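You operate a simulated robot arm through the tools that you are given. There is no shell and no other tool. Be economical: measure what you need, move in short steps, check, and stop when the job is done.

You run a simulated robot arm. Do the job below in one go: nothing can be reset, and whatever is moved stays where it is left.

JOB
Give the white roller two strokes of grease, then put it back.
Fine: its place is its peg; stand it on the grease pin, open the valve, pump, and shut the valve before lifting it off.

The check looks at the end state, three seconds after you hand in, the way a careful person would. Anything else that was tipped, shoved, dropped, spilled or broken makes it a failure.

ROBOT AND FRAMES
A 6-joint arm with a two-finger parallel gripper, fixed in place. Base frame: the origin is at the foot of the arm, x ahead of it, y to its left, z up. Units: mm, rad, N and s.
With the tool pointing down near the work surface it reaches from about 260 to 680 mm from the base axis. Its first joint turns from -1.152 to 1.152 rad. Payload 2.9 kg.
Tool frame: the origin (TCP) lies between the finger pads and is the grasp point; the fingertips stand 30 mm ahead of it; z points along the fingers, y is the line along which they close. Largest opening 110 mm; finger width 20, thickness 10; the body of the gripper, 48 by 112 mm, starts 55 mm behind the TCP.
Orientation is told as [roll, pitch, yaw] about the base's x, y, z axes, in that order, counted from this pose: with the fingers straight down and closing along the base's y, the tool's x points along the base's -x, its y along +y and its z along -z.

CONTROLS
- The arm moves only by the tool move_arm. Its arguments are lists of equal length, an entry for each row: "rot": the turn, a rotation vector about the base's x, y, z in rad, a list of three; "linear": the shift along the base's x, y, z in mm, a list of three; "fingers": the gripper command, from -1 (shut) to 1 (fully open), values between in proportion. In form: {"rot": [[rx, ry, rz], ...], "linear": [[x, y, z], ...], "fingers": [fingers, ...]}. A call has 1 to 10 rows; each row is the pose to reach, as a shift and turn from the pose commanded when the call began. Rows are played at 5 a second. More than 50 mm and 0.15 rad between two rows, or a gripper value outside its range, and nothing of the call is played. A pose out of reach is approached as far as the arm can. The call stops where the force on the tool passes 80 N (or 10 N more than at its start, if that is more) or the arm is blocked; 0.2 s more then pass. The fingers move at their own pace (about 108 mm/s each) and stop on an object; they squeeze with about 36 N. The grip force told is the motor's: it shows also when the fingers shut on nothing. Time passes only in rows, and 0.2 s behind the last, so rows that repeat a pose let the fingers close. The reply holds the time, the measured pose of the TCP, the force on the tool along the base axes, the opening and the grip force, in the units named above and with some noise, and new pictures: "show" is both (left out), scene, wrist or none.
- Cameras (640 x 400 px; columns grow to the right, rows downward): "scene" is fixed at [94.4, 444.3, 1398.8]; the picture's right is [-0.60, -0.80, 0.00], its down [-0.35, 0.26, -0.90] and it looks along [0.72, -0.54, -0.43] (base axes); focal length 272 px, centre (320, 200). "wrist" rides on the gripper at [-36, 0, -57] in the tool frame; the picture's right is [0.00, -1.00, 0.00], its down [0.97, 0.00, -0.24] and it looks along [0.24, 0.00, 0.97] (tool axes); focal length 218 px, centre (320, 200).
- locate(camera, pixels): there is no depth. For up to 12 entries [column, row, z] of the newest picture of that camera ("zoom" is the newest enlarged one), the place [x, y] in the base frame at which the ray of that pixel passes the height z, good to about 3 mm. No time passes.
- inspect(camera, box): a new picture of the part [left, top, right, bottom] of that camera's present view, enlarged. No time passes.
- hand_in(): hands the job in; it is judged then, once.

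Work in short steps. Measure before you move; look again where a grasp or a placing could have gone wrong, and mend it. You have 80 turns and 120 pictures in all, those below and enlarged ones among them. Open the gripper and draw the arm clear of the work before you hand the job in, unless the task says otherwise; then end with one line.

The tools are called after ">>>" as name(argument=value, ...) on one line, values as JSON. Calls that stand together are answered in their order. move_arm: Moves the arm, as the interface text tells. Its arguments: {"type":"object","properties":{"rot":{"type":"array"},"linear":{"type":"array"},"fingers":{"type":"array"},"show":{"type":"string","enum":["both","scene","wrist","none"]}},"required":["rot","linear","fingers"]} The other tools are called the same way: locate (camera, pixels) gives the place at which the rays of pixels pass given heights; inspect (camera, box) takes an enlarged picture of a part of a camera's view; hand_in () hands the job in.

At the start:

```text
time: 0.0
ee_pos: [339.3, 188.7, 1301.0]
tcp_rot: [-0.001, -0.001, 0.001]
contact_force: [-0.1, -0.1, -0.3]
opening: 110.0
grasp_force: 0.1
```

scene: 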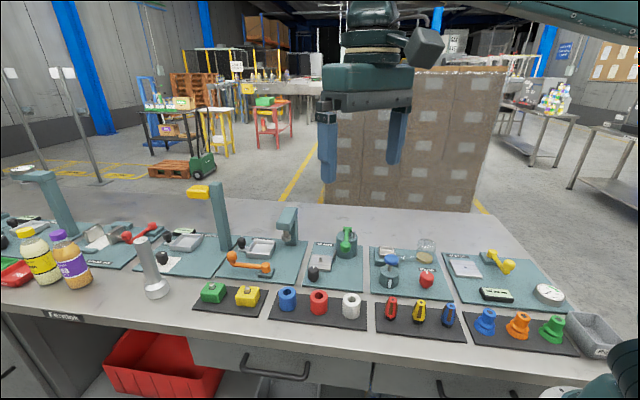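
wrist: 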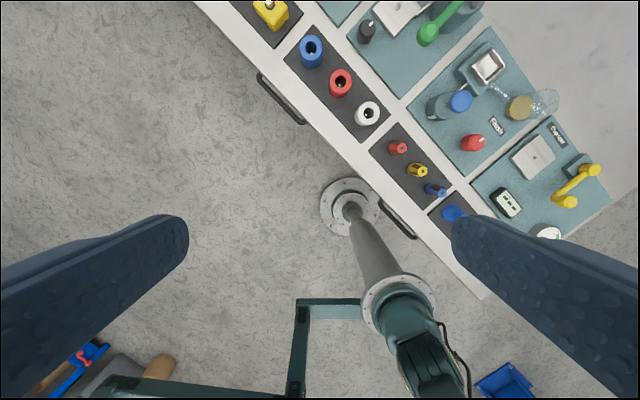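

The white roller is at scene (351,305). I'll zoom in on the stations to find the grease pin, valve and pump.

>>> inspect(camera="scene", box=[260, 200, 460, 330])

>>> inspect(camera="scene", box=[60, 170, 310, 320])

>>> inspect(camera="wrist", box=[280, 0, 640, 230])

```text
3.08 times, centred on (360, 265) of scene
```

zoom: 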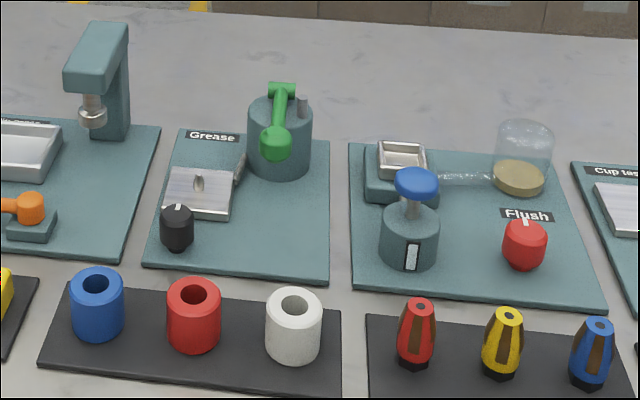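

```text
2.56 times, centred on (185, 245) of scene
```

zoom: 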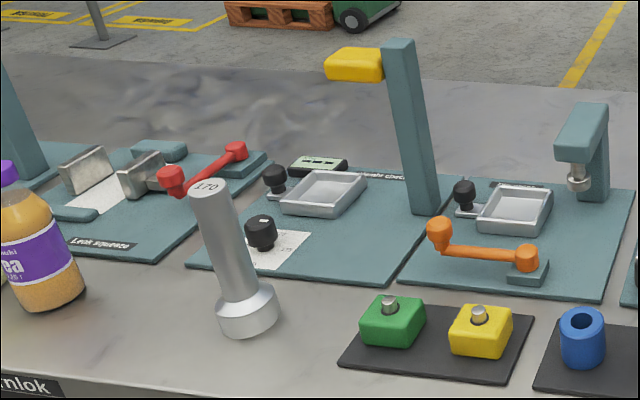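

```text
1.74 times, centred on (460, 115) of wrist
```

zoom: 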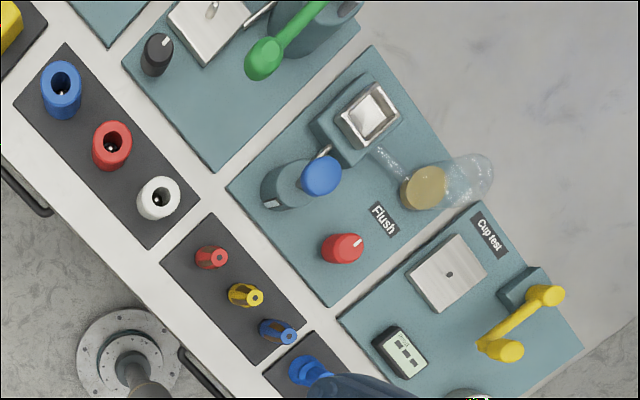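

The Grease station has a pin on a plate, a black knob valve and a green lever pump. I'll get rough locations for them.

>>> locate(camera="scene", pixels=[[351.6, 298.4, 900], [350.9, 314, 860], [320.7, 262.4, 870], [320.7, 256.2, 890], [313.6, 270, 890], [313.6, 278, 862], [345.7, 246.2, 930], [348, 228.6, 950], [348, 255, 860]])

>>> locate(camera="wrist", pixels=[[368, 110, 900], [366, 119, 860], [397, 148, 880], [366, 32, 885], [427, 33, 930]])

```text
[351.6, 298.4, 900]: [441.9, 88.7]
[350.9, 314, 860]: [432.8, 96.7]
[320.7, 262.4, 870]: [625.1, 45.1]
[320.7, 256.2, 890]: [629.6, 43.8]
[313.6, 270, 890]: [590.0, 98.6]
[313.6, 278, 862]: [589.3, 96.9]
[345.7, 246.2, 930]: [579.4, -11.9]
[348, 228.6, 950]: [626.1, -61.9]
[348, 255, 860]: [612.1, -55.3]
```

```text
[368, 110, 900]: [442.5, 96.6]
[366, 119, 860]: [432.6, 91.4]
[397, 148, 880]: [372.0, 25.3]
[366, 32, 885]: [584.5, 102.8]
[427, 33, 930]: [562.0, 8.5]
```

I'll move above the Grease station for a closer look with the wrist camera.

>>> move_arm(rot=[[0, 0, 0], [0, 0, 0], [0, 0, 0], [0, 0, 0], [0, 0, 0], [0, 0, 0], [0, 0, 0], [0, 0, 0]], linear=[[28, -20, -19], [56, -40, -38], [84, -60, -57], [112, -80, -76], [140, -100, -95], [168, -120, -114], [196, -140, -133], [196, -140, -133]], fingers=[1, 1, 1, 1, 1, 1, 1, 1])

```text
time: 1.8
ee_pos: [535.3, 46.0, 1165.4]
tcp_rot: [-0.001, -0.001, -0.001]
contact_force: [0.2, 1.1, -0.4]
opening: 109.8
grasp_force: 0.2
```

scene: 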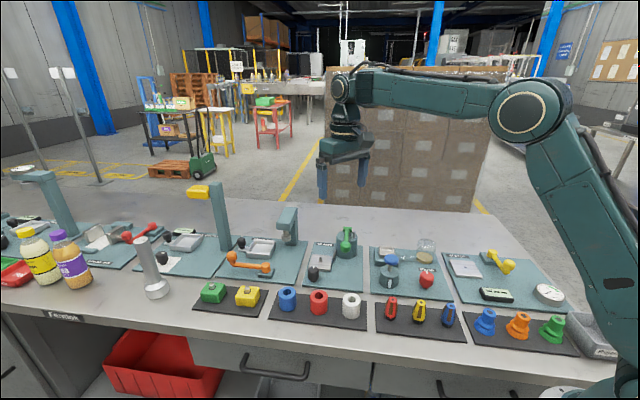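
wrist: 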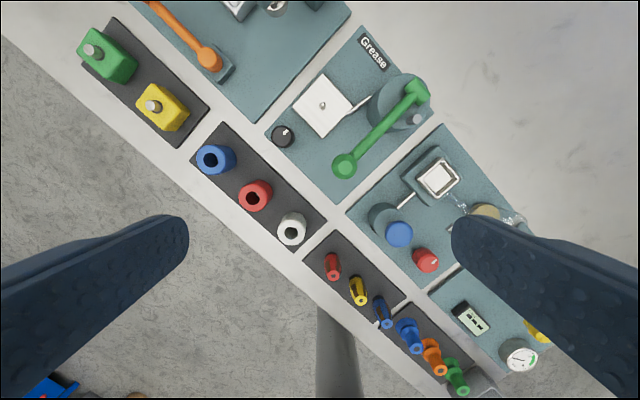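

>>> inspect(camera="wrist", box=[260, 20, 460, 145])

>>> inspect(camera="wrist", box=[190, 110, 390, 260])

>>> inspect(camera="scene", box=[295, 215, 375, 325])

>>> locate(camera="wrist", pixels=[[291, 229, 900], [322, 105, 890], [322, 105, 870], [282, 136, 885], [345, 166, 930], [418, 93, 950], [292, 232, 900], [327, 221, 857], [220, 122, 857]])

```text
3.20 times, centred on (360, 82) of wrist
```

zoom: 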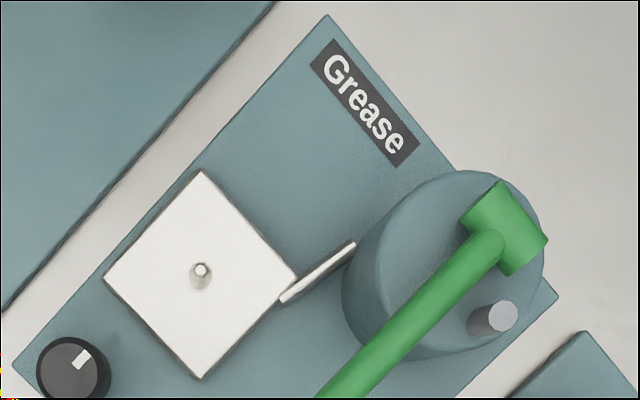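

```text
2.67 times, centred on (290, 185) of wrist
```

zoom: 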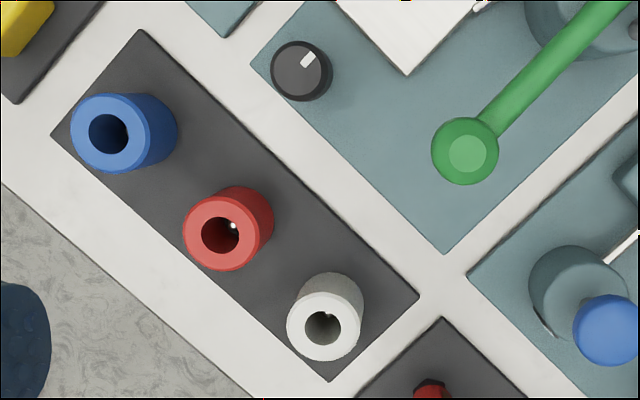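

```text
3.64 times, centred on (335, 270) of scene
```

zoom: 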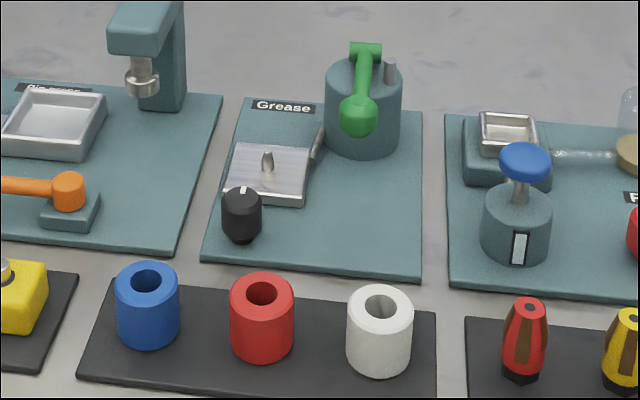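

```text
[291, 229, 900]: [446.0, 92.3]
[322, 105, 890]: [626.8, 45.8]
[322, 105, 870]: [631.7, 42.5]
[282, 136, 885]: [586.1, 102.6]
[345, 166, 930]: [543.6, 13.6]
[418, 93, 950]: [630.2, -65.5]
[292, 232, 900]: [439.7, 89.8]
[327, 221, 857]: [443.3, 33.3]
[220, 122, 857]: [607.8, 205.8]
```

The roller measures about 40 mm across, with its top near z=900 at about (442,91). I'll go above it with the fingers closing along the table's front-back line (yaw about 0.81), which stays clear of the neighbouring roller.

>>> move_arm(rot=[[0, 0, 0.135], [0, 0, 0.27], [0, 0, 0.405], [0, 0, 0.54], [0, 0, 0.675], [0, 0, 0.81], [0, 0, 0.81]], linear=[[-15, 7, -25], [-31, 15, -50], [-46, 22, -75], [-62, 30, -100], [-77, 38, -125], [-93, 45, -150], [-93, 45, -165]], fingers=[1, 1, 1, 0.5, 0.5, 0.5, 0.5])

```text
time: 3.4
ee_pos: [439.7, 92.1, 1003.2]
tcp_rot: [0.002, -0.001, 0.813]
contact_force: [-0.8, 0.7, 0.2]
opening: 82.4
grasp_force: 0.0
```

scene: 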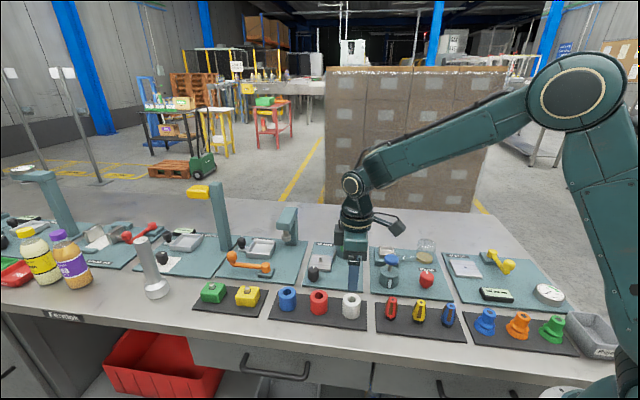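
wrist: 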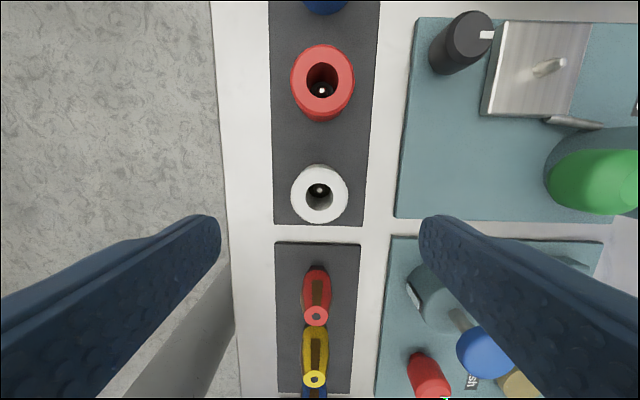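

The roller appears at wrist (320,194), nearly on the tool axis. I'll check its exact place and size.

>>> locate(camera="wrist", pixels=[[320, 194, 900], [291, 194, 900], [349, 194, 900], [545, 66, 885], [320, 190, 895], [486, 34, 895], [320, 165, 860], [459, 36, 890], [440, 66, 866]])

>>> inspect(camera="wrist", box=[270, 140, 370, 230])

>>> inspect(camera="wrist", box=[400, 0, 640, 150])

```text
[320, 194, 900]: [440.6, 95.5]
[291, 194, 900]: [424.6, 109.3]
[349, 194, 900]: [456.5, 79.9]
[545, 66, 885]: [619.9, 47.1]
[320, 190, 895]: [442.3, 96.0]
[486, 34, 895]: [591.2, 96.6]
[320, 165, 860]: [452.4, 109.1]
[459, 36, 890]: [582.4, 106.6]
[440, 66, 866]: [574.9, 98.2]
```

```text
4.44 times, centred on (320, 185) of wrist
```

zoom: 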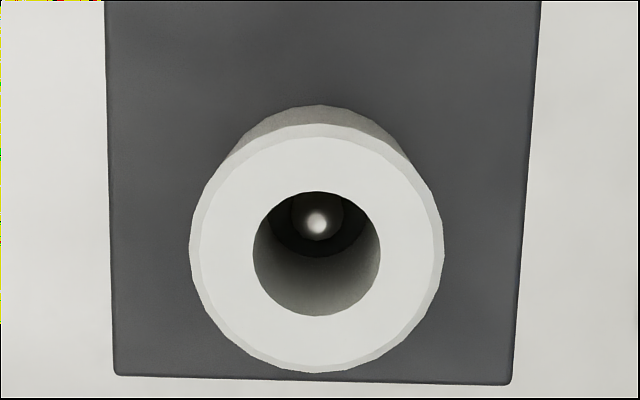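

```text
2.67 times, centred on (520, 75) of wrist
```

zoom: 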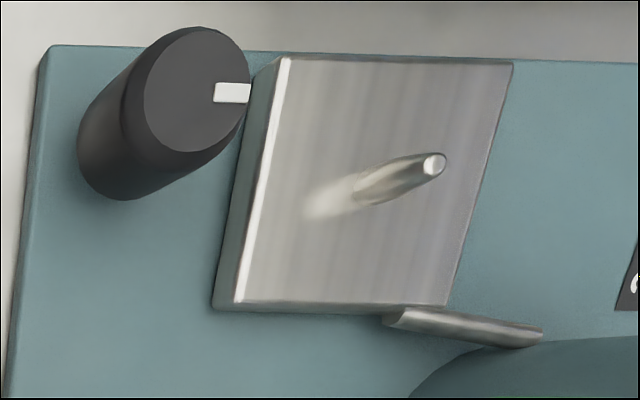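

The roller centre is about (440,94) with a 43 mm diameter, within 2 mm of the TCP. I'll descend straight to z≈897 with the fingers open, then close.

>>> move_arm(rot=[[0, 0, 0], [0, 0, 0], [0, 0, 0], [0, 0, 0], [0, 0, 0], [0, 0, 0], [0, 0, 0]], linear=[[0, 1, -35], [0, 1, -70], [0, 1, -95], [0, 1, -105], [0, 1, -105], [0, 1, -105], [0, 1, -105]], fingers=[0.5, 0.5, 0.5, 0.5, -1, -1, -1])

```text
time: 5.0
ee_pos: [441.8, 95.9, 900.7]
tcp_rot: [0.001, 0.0, 0.811]
contact_force: [-0.3, 0.0, 0.0]
opening: 42.8
grasp_force: 36.1
```

scene: 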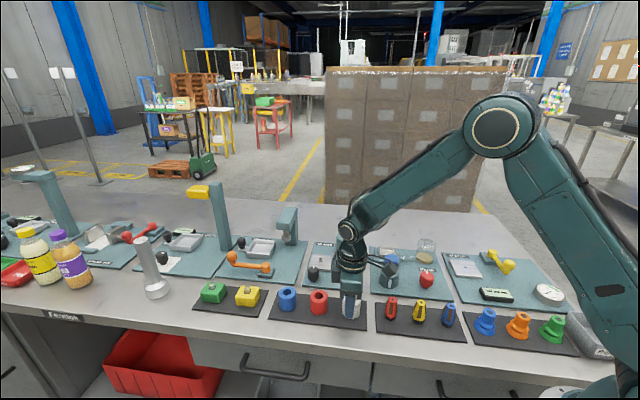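
wrist: 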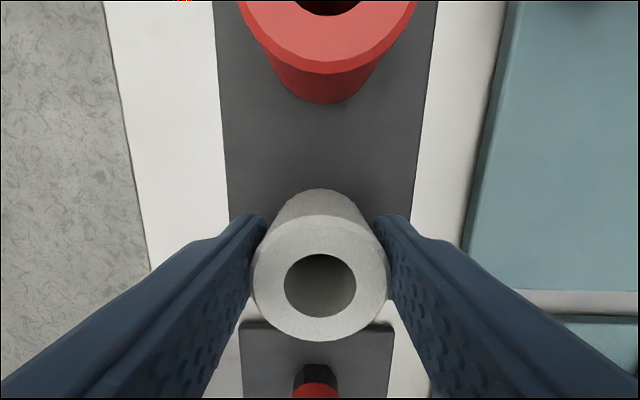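

The roller is gripped at an opening of 42.8 mm. I'll lift it straight up.

>>> move_arm(rot=[[0, 0, 0], [0, 0, 0], [0, 0, 0], [0, 0, 0]], linear=[[0, 0, 40], [0, 0, 80], [0, 0, 120], [0, 0, 150]], fingers=[-1, -1, -1, -1])

>>> move_arm(rot=[[0, 0, 0], [0, 0, 0], [0, 0, 0], [0, 0, 0], [0, 0, 0], [0, 0, 0]], linear=[[37, -9, 0], [74, -18, 0], [111, -27, 0], [149, -37, 0], [186, -46, 0], [186, -46, 0]], fingers=[-1, -1, -1, -1, -1, -1])

```text
time: 6.0
ee_pos: [443.4, 92.3, 1046.8]
tcp_rot: [0.001, 0.001, 0.811]
contact_force: [-0.2, 0.9, -0.8]
opening: 42.6
grasp_force: 35.8
```

scene: 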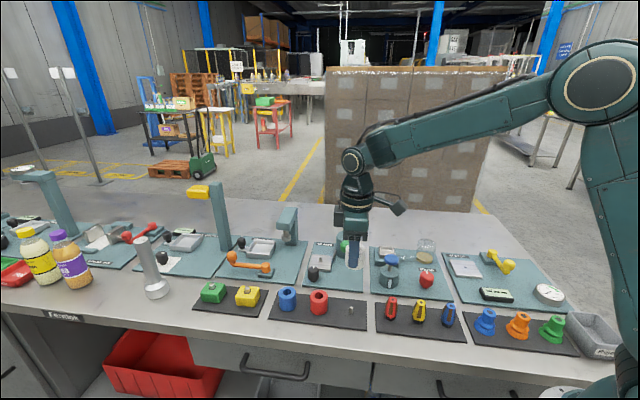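
wrist: 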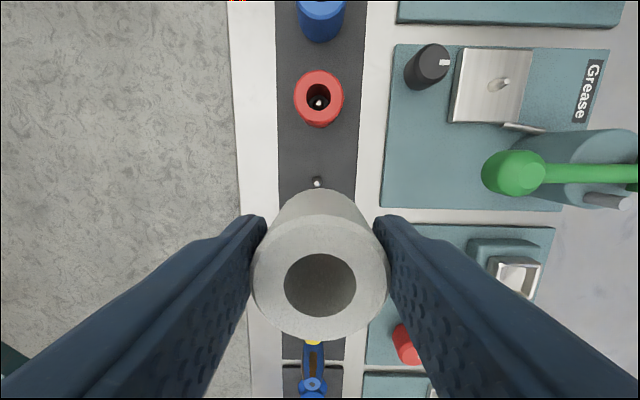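

```text
time: 7.4
ee_pos: [627.0, 46.8, 1049.8]
tcp_rot: [0.002, 0.0, 0.81]
contact_force: [0.3, 0.1, -0.4]
opening: 42.7
grasp_force: 36.0
```

scene: 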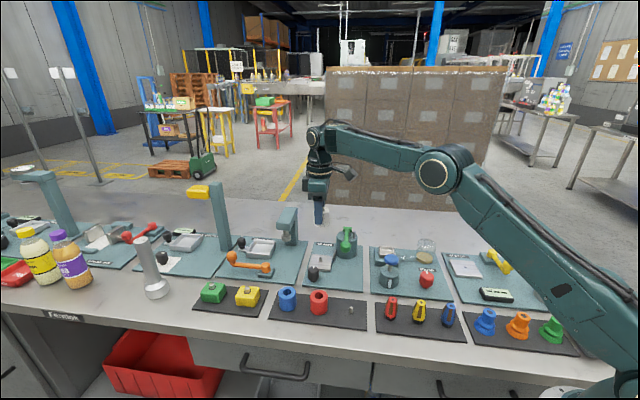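
wrist: 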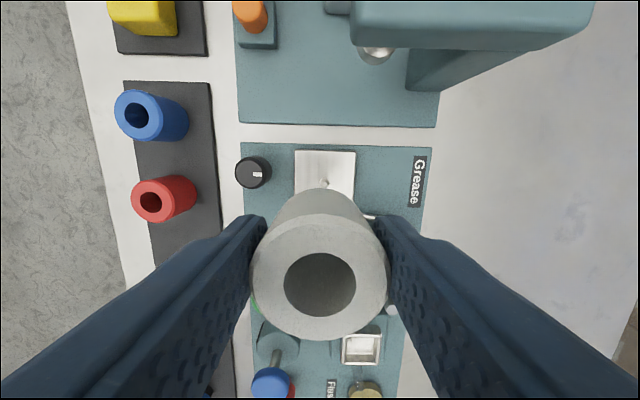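

The pin tip is just visible at (324,183), above the held roller. I'll locate it.

>>> inspect(camera="wrist", box=[230, 130, 430, 255])

>>> inspect(camera="scene", box=[290, 195, 370, 290])

>>> locate(camera="wrist", pixels=[[324, 183, 890], [324, 183, 885], [295, 150, 866], [355, 152, 866], [295, 196, 866]])

```text
3.20 times, centred on (330, 192) of wrist
```

zoom: 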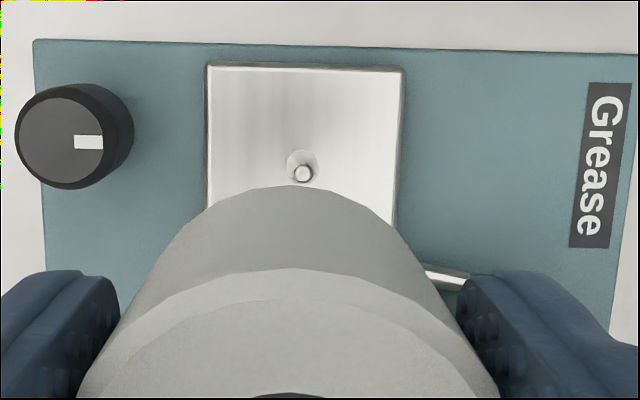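

```text
4.21 times, centred on (330, 242) of scene
```

zoom: 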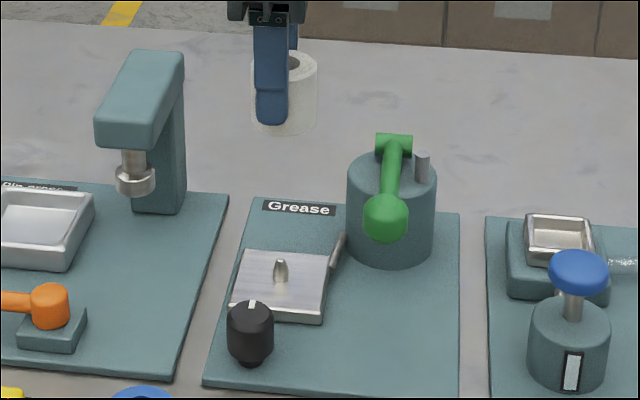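

```text
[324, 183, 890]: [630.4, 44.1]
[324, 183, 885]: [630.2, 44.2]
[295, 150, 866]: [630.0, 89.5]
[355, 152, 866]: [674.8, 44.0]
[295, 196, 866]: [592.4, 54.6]
```

The pin is at about (630,44). Allowing for the roller sitting about 4 mm along tool +x, I'll shift (+5.3,-0.9) and descend part way.

>>> move_arm(rot=[[0, 0, 0], [0, 0, 0], [0, 0, 0], [0, 0, 0], [0, 0, 0]], linear=[[5.3, -0.9, 0], [5.3, -0.9, -40], [5.3, -0.9, -80], [5.3, -0.9, -105], [5.3, -0.9, -105]], fingers=[-1, -1, -1, -1, -1])

>>> inspect(camera="scene", box=[290, 205, 370, 290])

```text
time: 8.6
ee_pos: [634.6, 46.1, 944.0]
tcp_rot: [0.0, 0.0, 0.81]
contact_force: [-1.0, 0.2, 0.1]
opening: 42.6
grasp_force: 36.0
```

scene: 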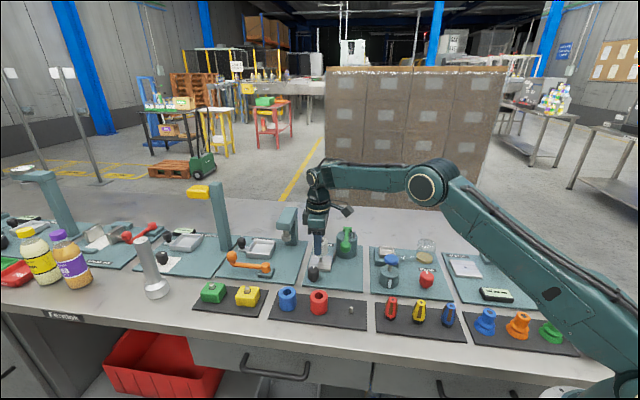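
wrist: 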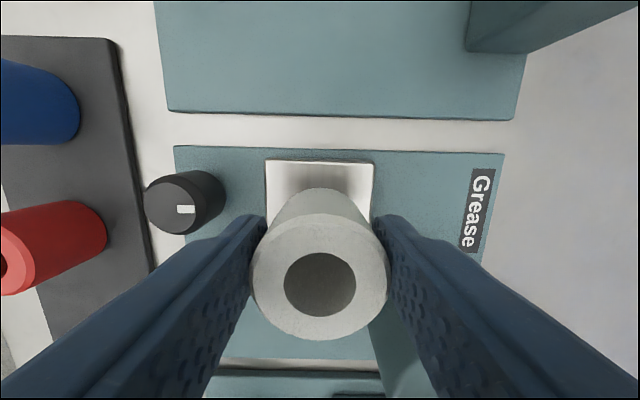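

```text
4.71 times, centred on (330, 248) of scene
```

zoom: 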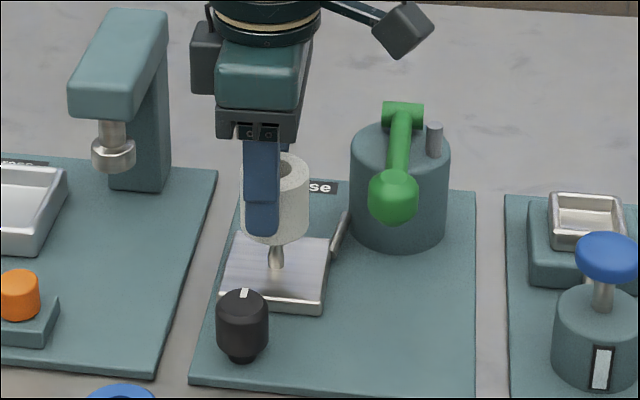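

The roller looks centred over the pin from both cameras. I'll continue down slowly.

>>> move_arm(rot=[[0, 0, 0], [0, 0, 0], [0, 0, 0], [0, 0, 0]], linear=[[0, 0, -10], [0, 0, -20], [0, 0, -30], [0, 0, -30]], fingers=[-1, -1, -1, -1], show="none")

>>> inspect(camera="scene", box=[290, 205, 370, 290])

```text
time: 9.6
ee_pos: [634.7, 47.1, 914.3]
tcp_rot: [-0.001, -0.001, 0.811]
contact_force: [-1.1, -0.1, 4.0]
opening: 42.6
grasp_force: 36.1
```

```text
4.71 times, centred on (330, 248) of scene
```

zoom: 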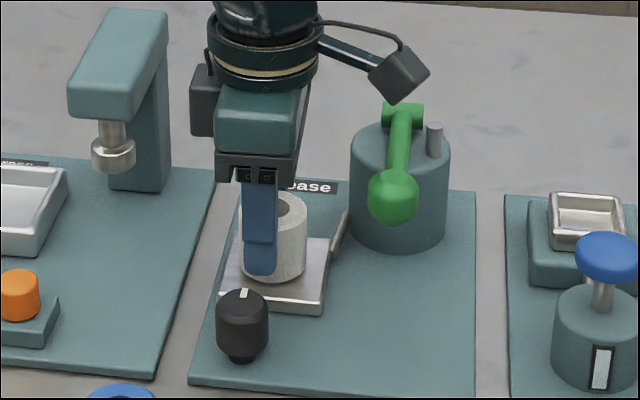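

The pin has entered the roller and the force reads 4 N, so it is nearly or fully seated. I'll lower 2 mm more to check.

>>> move_arm(rot=[[0, 0, 0], [0, 0, 0]], linear=[[0, 0, -1], [0, 0, -1.5]], fingers=[-1, -1], show="wrist")

```text
time: 10.2
ee_pos: [633.7, 47.6, 913.4]
tcp_rot: [-0.001, -0.005, 0.81]
contact_force: [1.2, -0.2, 8.9]
opening: 42.8
grasp_force: 36.0
```

wrist: 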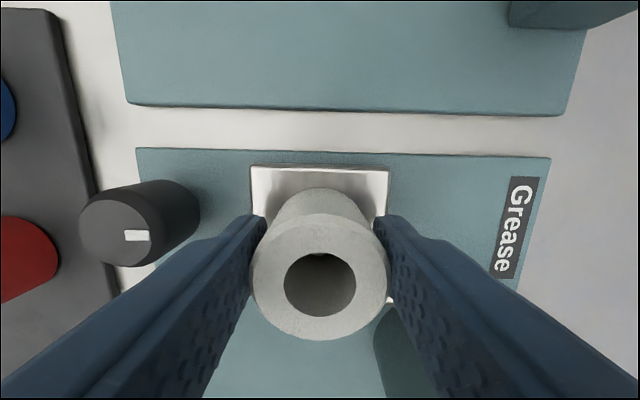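

It is seated, with force rising to 8.9 N at z≈913. I'll open to about 70 mm and lift straight up.

>>> move_arm(rot=[[0, 0, 0], [0, 0, 0], [0, 0, 0], [0, 0, 0], [0, 0, 0], [0, 0, 0], [0, 0, 0]], linear=[[0, 0, 0], [0, 0, 0], [0, 0, 20], [0, 0, 60], [0, 0, 100], [0, 0, 140], [0, 0, 140]], fingers=[0.25, 0.25, 0.25, 0.25, 0.25, 0.25, 0.25])

>>> inspect(camera="scene", box=[290, 205, 370, 290])

>>> inspect(camera="wrist", box=[200, 130, 400, 255])

```text
time: 11.8
ee_pos: [632.0, 46.0, 1055.3]
tcp_rot: [0.001, 0.001, 0.809]
contact_force: [0.2, 0.1, 0.6]
opening: 69.0
grasp_force: 0.0
```

scene: 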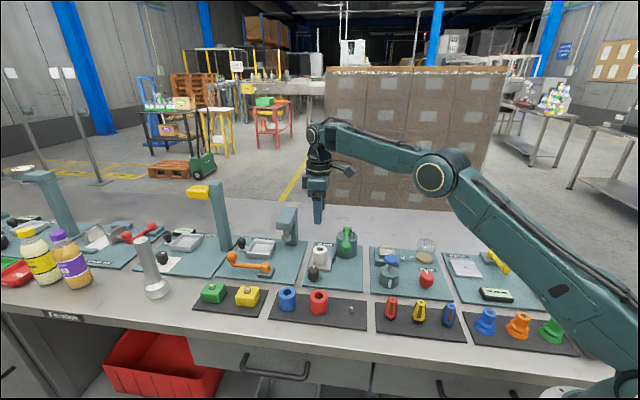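
wrist: 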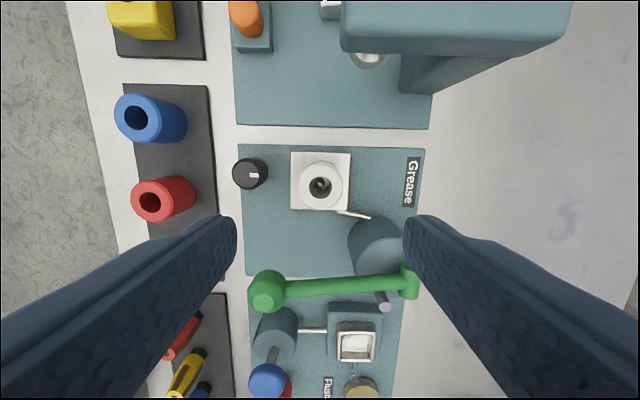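

```text
4.71 times, centred on (330, 248) of scene
```

zoom: 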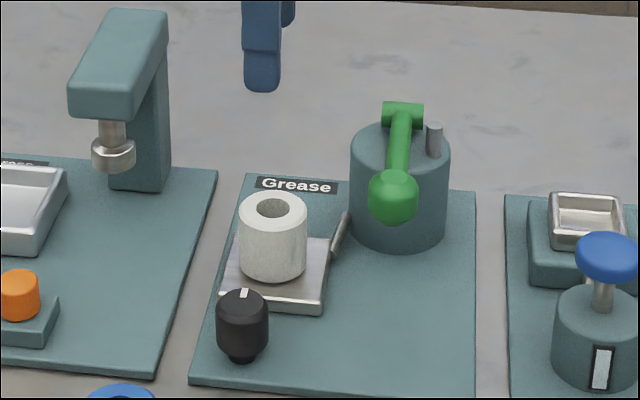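

```text
3.20 times, centred on (300, 192) of wrist
```

zoom: 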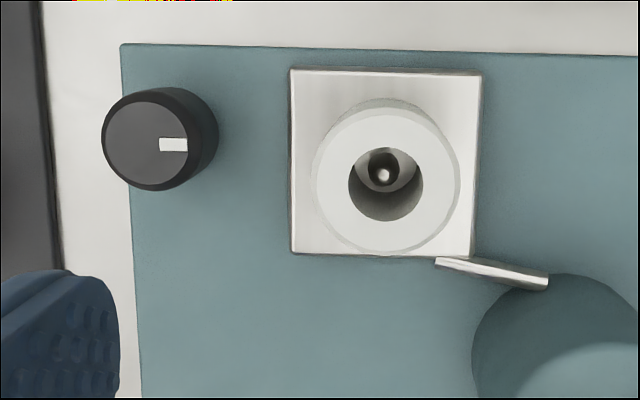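

The roller stands on the pin. Next is the black knob: I'll triangulate its top and the lever ball.

>>> locate(camera="wrist", pixels=[[246.6, 175, 900], [246.6, 175, 910], [234, 175, 905], [260, 175, 905], [266, 293, 960], [266, 293, 950], [410, 282, 945]])

>>> locate(camera="scene", pixels=[[313.7, 269.4, 900], [313.7, 269.4, 910], [345.5, 247, 950], [345.5, 247, 960], [347, 230, 945], [313.7, 281, 862]])

```text
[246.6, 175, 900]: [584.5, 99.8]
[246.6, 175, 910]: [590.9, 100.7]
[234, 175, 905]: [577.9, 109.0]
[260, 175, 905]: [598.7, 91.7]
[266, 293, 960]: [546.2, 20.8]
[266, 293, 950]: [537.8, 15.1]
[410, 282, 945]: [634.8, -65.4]
```

```text
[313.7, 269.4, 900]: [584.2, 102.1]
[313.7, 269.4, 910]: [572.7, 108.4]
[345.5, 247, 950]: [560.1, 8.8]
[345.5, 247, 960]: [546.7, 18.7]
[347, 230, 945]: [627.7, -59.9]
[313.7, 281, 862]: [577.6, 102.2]
```

The knob top is at (584.5,101,900), about 27 mm across. I'll move above it at yaw≈0, which leaves wrist travel both ways, with the opening reduced to about 45 mm.

>>> move_arm(rot=[[0, 0, -0.135], [0, 0, -0.27], [0, 0, -0.405], [0, 0, -0.54], [0, 0, -0.675], [0, 0, -0.81], [0, 0, -0.81], [0, 0, -0.81]], linear=[[-8, 9, 0], [-16, 18, 0], [-24, 27, 0], [-32, 36, -15], [-40, 45, -35], [-47, 55, -55], [-47, 55, -85], [-47, 55, -85]], fingers=[-0.18, -0.18, -0.18, -0.18, -0.18, -0.18, -0.18, -0.18])

```text
time: 13.6
ee_pos: [588.7, 99.6, 968.6]
tcp_rot: [-0.002, 0.002, -0.001]
contact_force: [0.2, 0.3, -0.7]
opening: 45.0
grasp_force: 0.1
```

scene: 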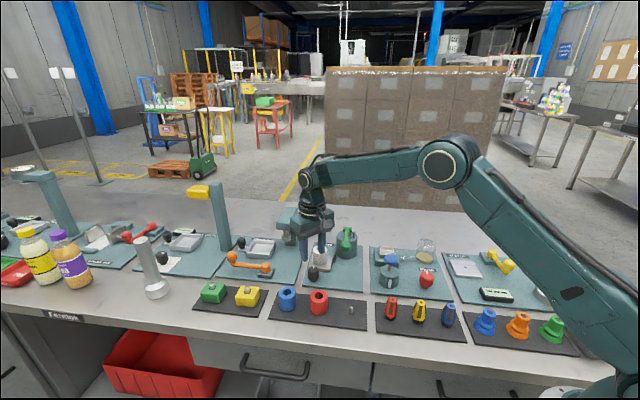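
wrist: 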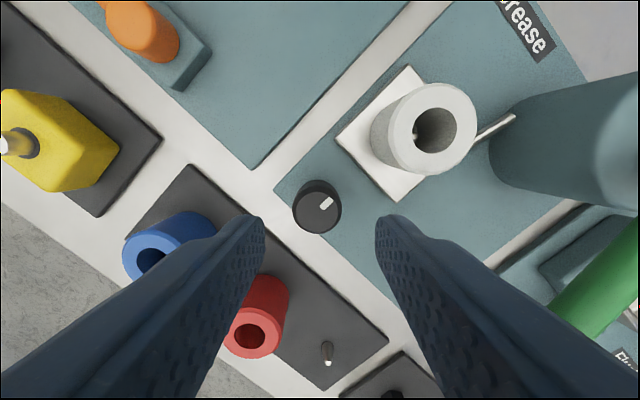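

The knob top appears at (315,209), while the tool axis projects to about (320,207). I'll shift 3 mm in +y and descend to z≈898 without closing.

>>> move_arm(rot=[[0, 0, 0], [0, 0, 0], [0, 0, 0], [0, 0, 0]], linear=[[-1, 3, -20], [-1, 3, -45], [-1, 3, -69], [-1, 3, -69]], fingers=[-0.18, -0.18, -0.18, -0.18])

```text
time: 14.6
ee_pos: [586.7, 105.2, 899.1]
tcp_rot: [0.0, -0.001, -0.001]
contact_force: [-0.4, -0.1, 0.6]
opening: 44.9
grasp_force: 0.1
```

scene: 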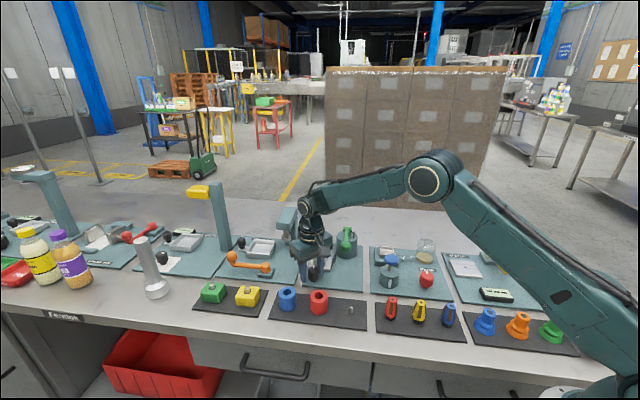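
wrist: 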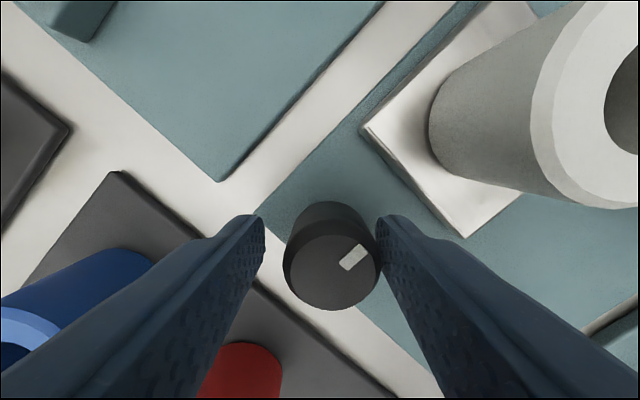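

The knob now shows at (332,272), about 3.5 mm toward -y, so I'll shift back and close on it.

>>> move_arm(rot=[[0, 0, 0], [0, 0, 0], [0, 0, 0], [0, 0, 0]], linear=[[0, -3.5, 0], [0, -3.5, 0], [0, -3.5, 0], [0, -3.5, 0]], fingers=[-0.18, -1, -1, -1], show="wrist")

```text
time: 15.6
ee_pos: [585.2, 100.5, 897.7]
tcp_rot: [-0.001, 0.0, 0.001]
contact_force: [0.7, -3.6, -0.1]
opening: 31.3
grasp_force: 45.0
```

wrist: 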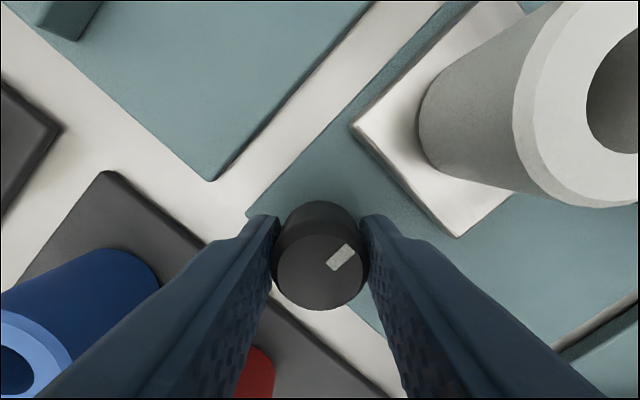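

The knob is gripped at an opening of 31 mm. I'll try a small counter-clockwise turn to see whether it follows.

>>> move_arm(rot=[[0, 0, 0.1], [0, 0, 0.2], [0, 0, 0.3], [0, 0, 0.4]], linear=[[0, 0, 0], [0, 0, 0], [0, 0, 0], [0, 0, 0]], fingers=[-1, -1, -1, -1], show="wrist")

```text
time: 16.6
ee_pos: [585.5, 102.1, 899.0]
tcp_rot: [0.001, 0.0, 0.401]
contact_force: [-0.8, -5.5, -2.0]
opening: 31.6
grasp_force: 45.1
```

wrist: 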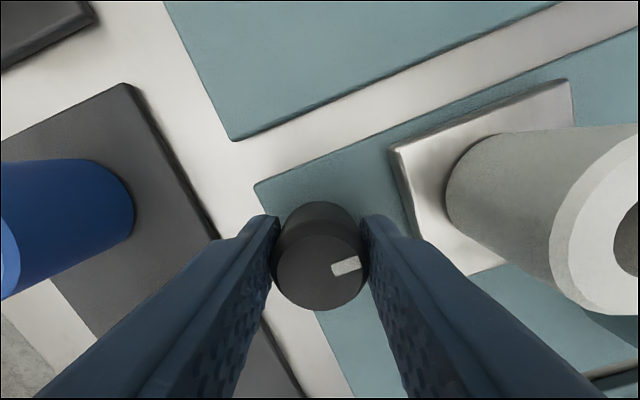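

The pointer kept its world heading and the fingers slipped, so counter-clockwise is the stop. I'll turn clockwise instead.

>>> move_arm(rot=[[0, 0, -0.12], [0, 0, -0.24], [0, 0, -0.36], [0, 0, -0.48], [0, 0, -0.6], [0, 0, -0.72], [0, 0, -0.8]], linear=[[0, 0, 0], [0, 0, 0], [0, 0, 0], [0, 0, 0], [0, 0, 0], [0, 0, 0], [0, 0, 0]], fingers=[-1, -1, -1, -1, -1, -1, -1], show="wrist")

```text
time: 18.2
ee_pos: [586.3, 101.1, 898.3]
tcp_rot: [0.0, 0.001, -0.404]
contact_force: [7.8, -18.1, -4.8]
opening: 31.4
grasp_force: 44.8
```

wrist: 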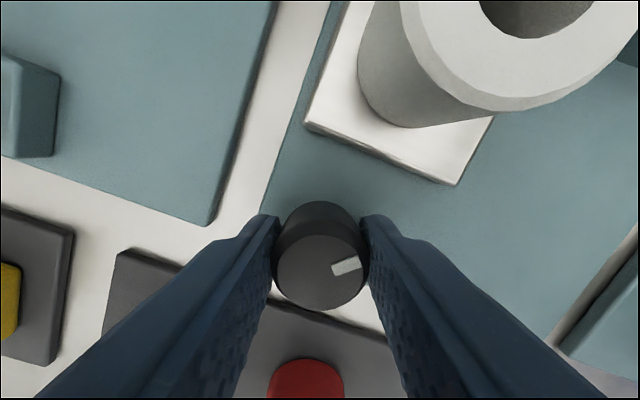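

The pointer now moves with the gripper, so the valve has turned 0.8 rad clockwise. I'll continue towards 90°.

>>> move_arm(rot=[[0, 0, -0.12], [0, 0, -0.24], [0, 0, -0.36], [0, 0, -0.48], [0, 0, -0.6], [0, 0, -0.72], [0, 0, -0.84], [0, 0, -0.96]], linear=[[0, 0, 0], [0, 0, 0], [0, 0, 0], [0, 0, 0], [0, 0, 0], [0, 0, 0], [0, 0, 0], [0, 0, 0]], fingers=[-1, -1, -1, -1, -1, -1, -1, -1], show="wrist")

```text
time: 20.0
ee_pos: [584.1, 103.1, 897.8]
tcp_rot: [-0.002, 0.003, -1.358]
contact_force: [-12.7, -11.9, 5.1]
opening: 31.5
grasp_force: 45.2
```

wrist: 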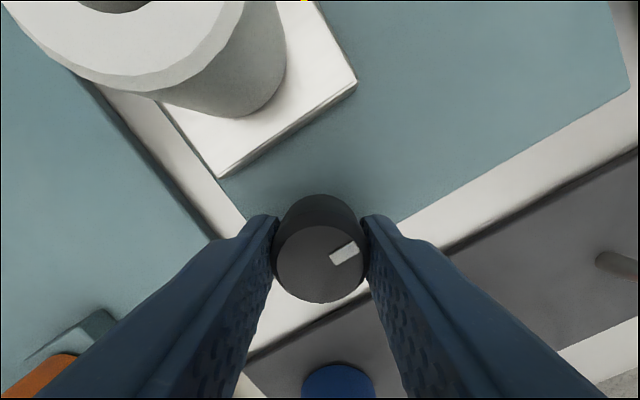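

The pointer is now parallel to the table's right-hand direction, a full 90° turn, and the last bit slipped against the stop, so the valve is open. I'll release and rise.

>>> move_arm(rot=[[0, 0, 0], [0, 0, 0], [0, 0, 0], [0, 0, 0], [0, 0, 0], [0, 0, 0], [0, 0, 0.13], [0, 0, 0.26], [0, 0, 0.39], [0, 0, 0.52]], linear=[[0, 0, 0], [0, 0, 0], [0, 0, 30], [0, 0, 70], [0, 0, 110], [0, 0, 150], [-7, -12, 170], [-14, -24, 170], [-21, -36, 170], [-28, -48, 170]], fingers=[-0.18, -0.18, -0.18, -0.18, -0.18, -0.18, -0.18, -0.18, -0.18, -0.18])

>>> inspect(camera="scene", box=[290, 205, 370, 290])

```text
time: 22.2
ee_pos: [556.3, 54.5, 1066.7]
tcp_rot: [-0.001, 0.0, -0.835]
contact_force: [0.0, 0.5, 0.3]
opening: 45.4
grasp_force: 0.1
```

scene: 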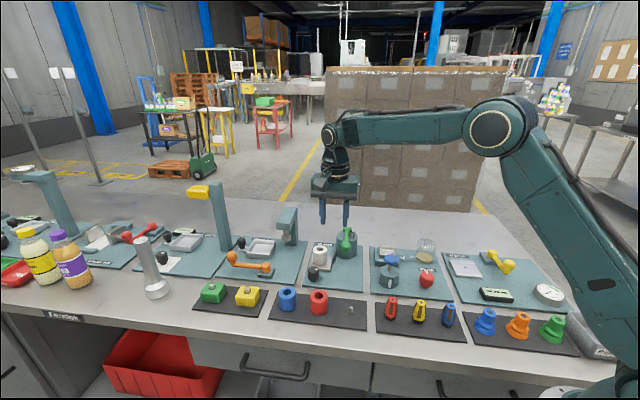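
wrist: 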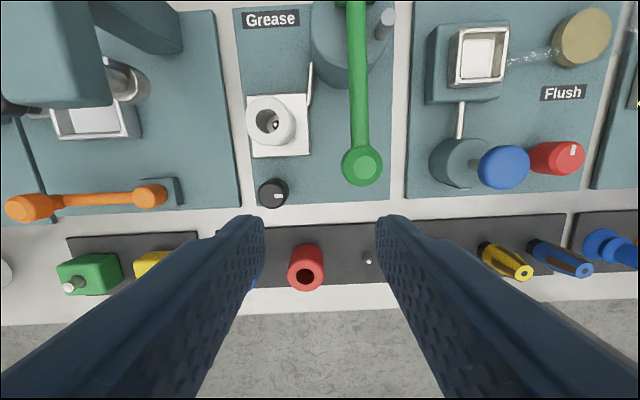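

```text
4.71 times, centred on (330, 248) of scene
```

zoom: 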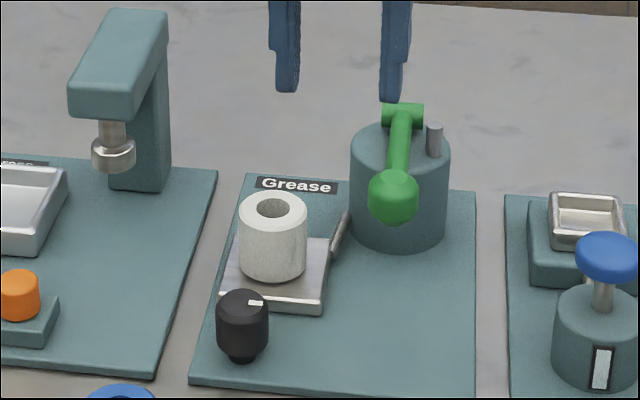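

The valve pointer now points right. Next is the pump lever: I'll refine the ball position from this view.

>>> locate(camera="wrist", pixels=[[362, 166, 960], [342, 166, 960], [383, 166, 960], [358, 60, 952], [356, 8, 945]])

>>> inspect(camera="wrist", box=[300, 0, 460, 200])

```text
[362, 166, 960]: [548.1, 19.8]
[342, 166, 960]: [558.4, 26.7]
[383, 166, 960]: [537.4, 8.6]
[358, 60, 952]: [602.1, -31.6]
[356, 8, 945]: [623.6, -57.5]
```

```text
2.00 times, centred on (380, 100) of wrist
```

zoom: 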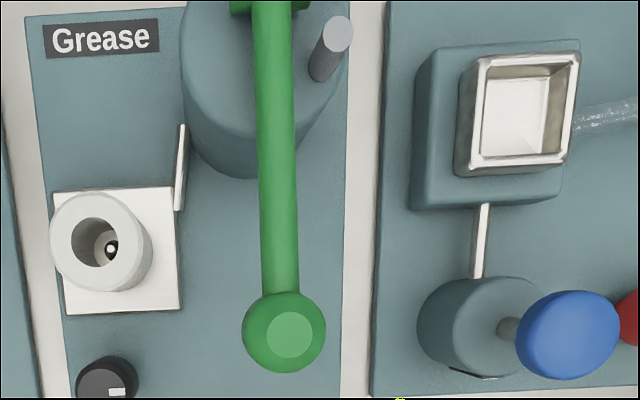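

The ball is at about (548,19.5,960), roughly 29 mm across. I'll align above it at z≈1012.

>>> move_arm(rot=[[0, 0, 0.075], [0, 0, 0.075], [0, 0, 0.075]], linear=[[-8.3, -35, 0], [-8.3, -35, -30], [-8.3, -35, -55]], fingers=[0, 0, 0])

```text
time: 23.0
ee_pos: [548.6, 20.7, 1015.1]
tcp_rot: [0.001, 0.001, -0.766]
contact_force: [0.6, 1.5, -0.1]
opening: 55.1
grasp_force: 0.1
```

scene: 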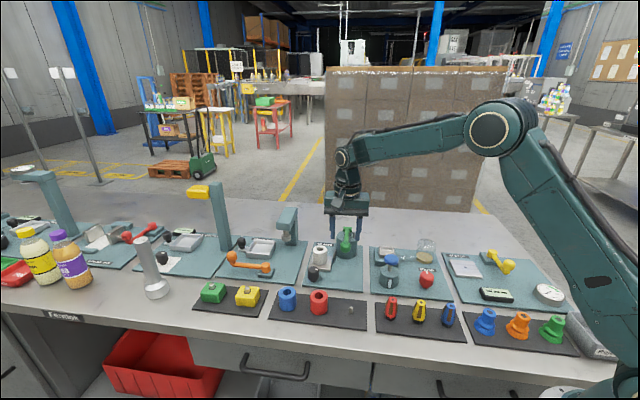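
wrist: 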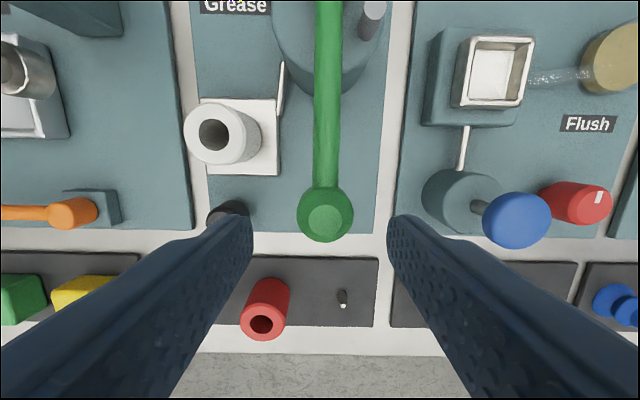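

The ball at (325,215) is well aligned, needing about 2.5 mm sideways. I'll descend to ball height and close.

>>> move_arm(rot=[[0, 0, 0], [0, 0, 0], [0, 0, 0], [0, 0, 0], [0, 0, 0], [0, 0, 0]], linear=[[-1.8, -1.9, -15], [-1.8, -1.9, -35], [-1.8, -1.9, -54], [-1.8, -1.9, -54], [-1.8, -1.9, -54], [-1.8, -1.9, -54]], fingers=[0, 0, 0, -1, -1, -1])

>>> inspect(camera="scene", box=[290, 190, 390, 290])

```text
time: 24.4
ee_pos: [545.0, 20.1, 961.9]
tcp_rot: [0.001, -0.001, -0.764]
contact_force: [3.7, 3.8, -0.7]
opening: 29.1
grasp_force: 44.5
```

scene: 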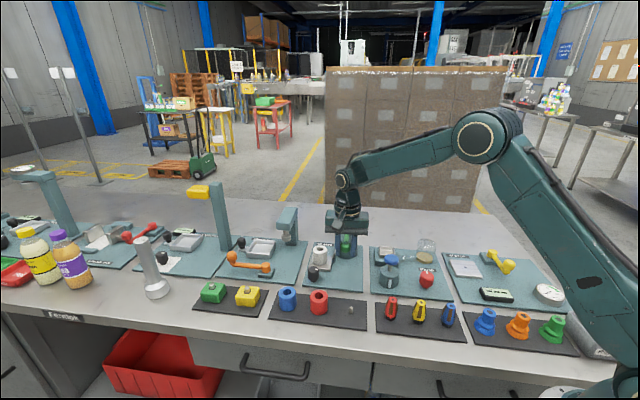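
wrist: 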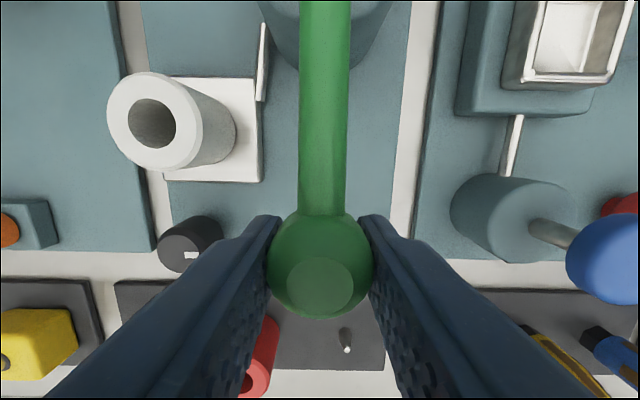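

```text
4.00 times, centred on (340, 240) of scene
```

zoom: 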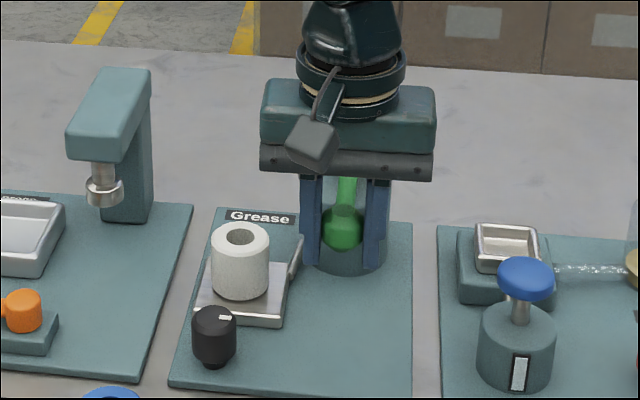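

The ball is gripped at 29 mm. I'll press down a little along the arc and watch the forces.

>>> move_arm(rot=[[0, 0, 0], [0, 0, 0], [0, 0, 0], [0, 0, 0]], linear=[[0, 0, -8], [-0.7, 0.7, -16], [-0.4, 0.4, -24], [0, 0, -30]], fingers=[-1, -1, -1, -1], show="wrist")

>>> inspect(camera="scene", box=[290, 190, 390, 290])

```text
time: 25.4
ee_pos: [548.0, 18.9, 931.0]
tcp_rot: [0.001, 0.001, -0.763]
contact_force: [-1.9, 14.9, 11.7]
opening: 29.5
grasp_force: 45.3
```

wrist: 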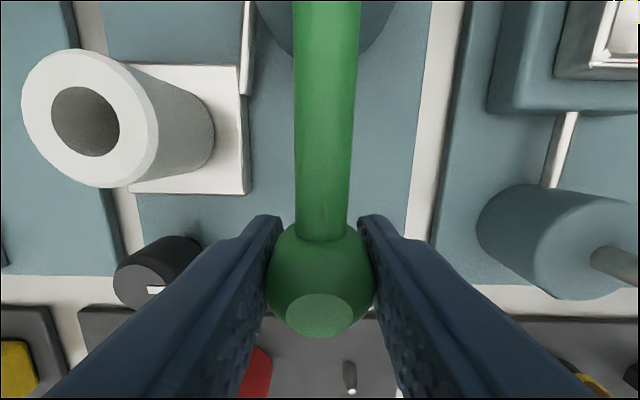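

```text
4.00 times, centred on (340, 240) of scene
```

zoom: 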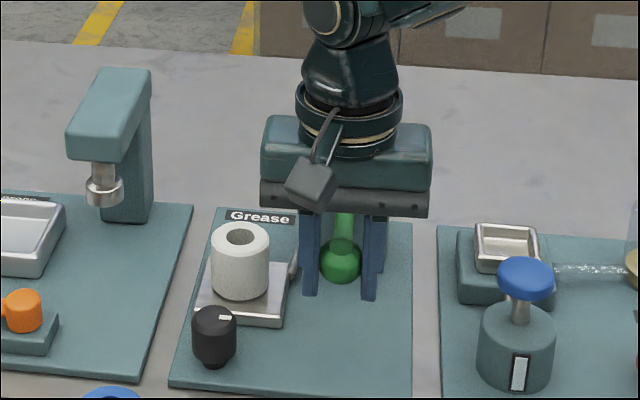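

The lever follows with only about 12 N. I'll continue down along the arc.

>>> move_arm(rot=[[0, 0, 0], [0, 0, 0], [0, 0, 0]], linear=[[0.6, -0.6, -6], [1.2, -1.2, -12], [2.2, -2.1, -18]], fingers=[-1, -1, -1], show="wrist")

>>> inspect(camera="scene", box=[290, 190, 390, 290])

```text
time: 26.2
ee_pos: [549.7, 15.5, 914.9]
tcp_rot: [0.005, -0.003, -0.764]
contact_force: [4.7, 18.4, 28.0]
opening: 29.4
grasp_force: 45.1
```

wrist: 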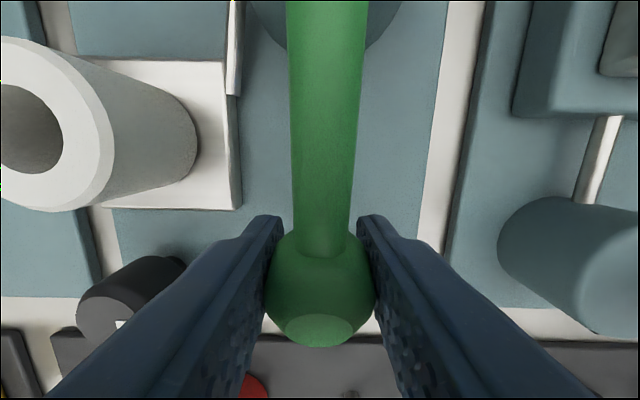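

```text
4.00 times, centred on (340, 240) of scene
```

zoom: 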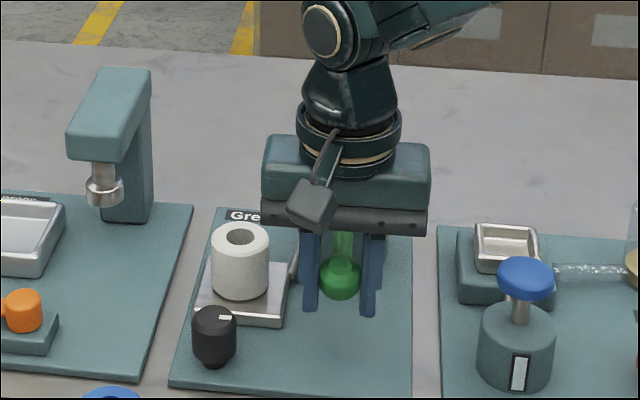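

Vertical force has risen to 28 N, possibly the bottom stop. I'll press a few mm more to confirm.

>>> move_arm(rot=[[0, 0, 0], [0, 0, 0]], linear=[[0.6, -0.6, -3], [1, -1, -5]], fingers=[-1, -1], show="none")

>>> inspect(camera="scene", box=[290, 190, 390, 290])

```text
time: 26.8
ee_pos: [551.1, 15.5, 911.2]
tcp_rot: [0.004, -0.002, -0.763]
contact_force: [-4.9, 18.6, 37.1]
opening: 29.2
grasp_force: 45.1
```

```text
4.00 times, centred on (340, 240) of scene
```

zoom: 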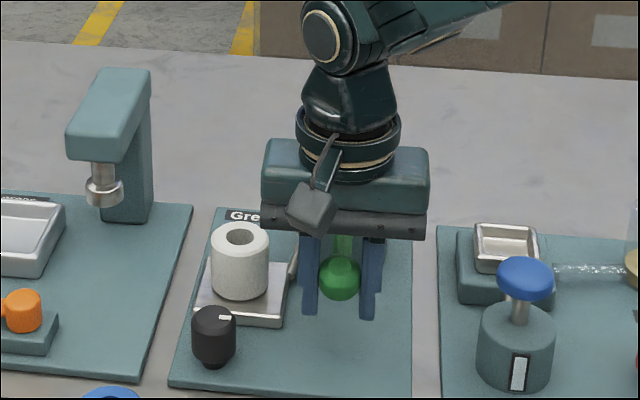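

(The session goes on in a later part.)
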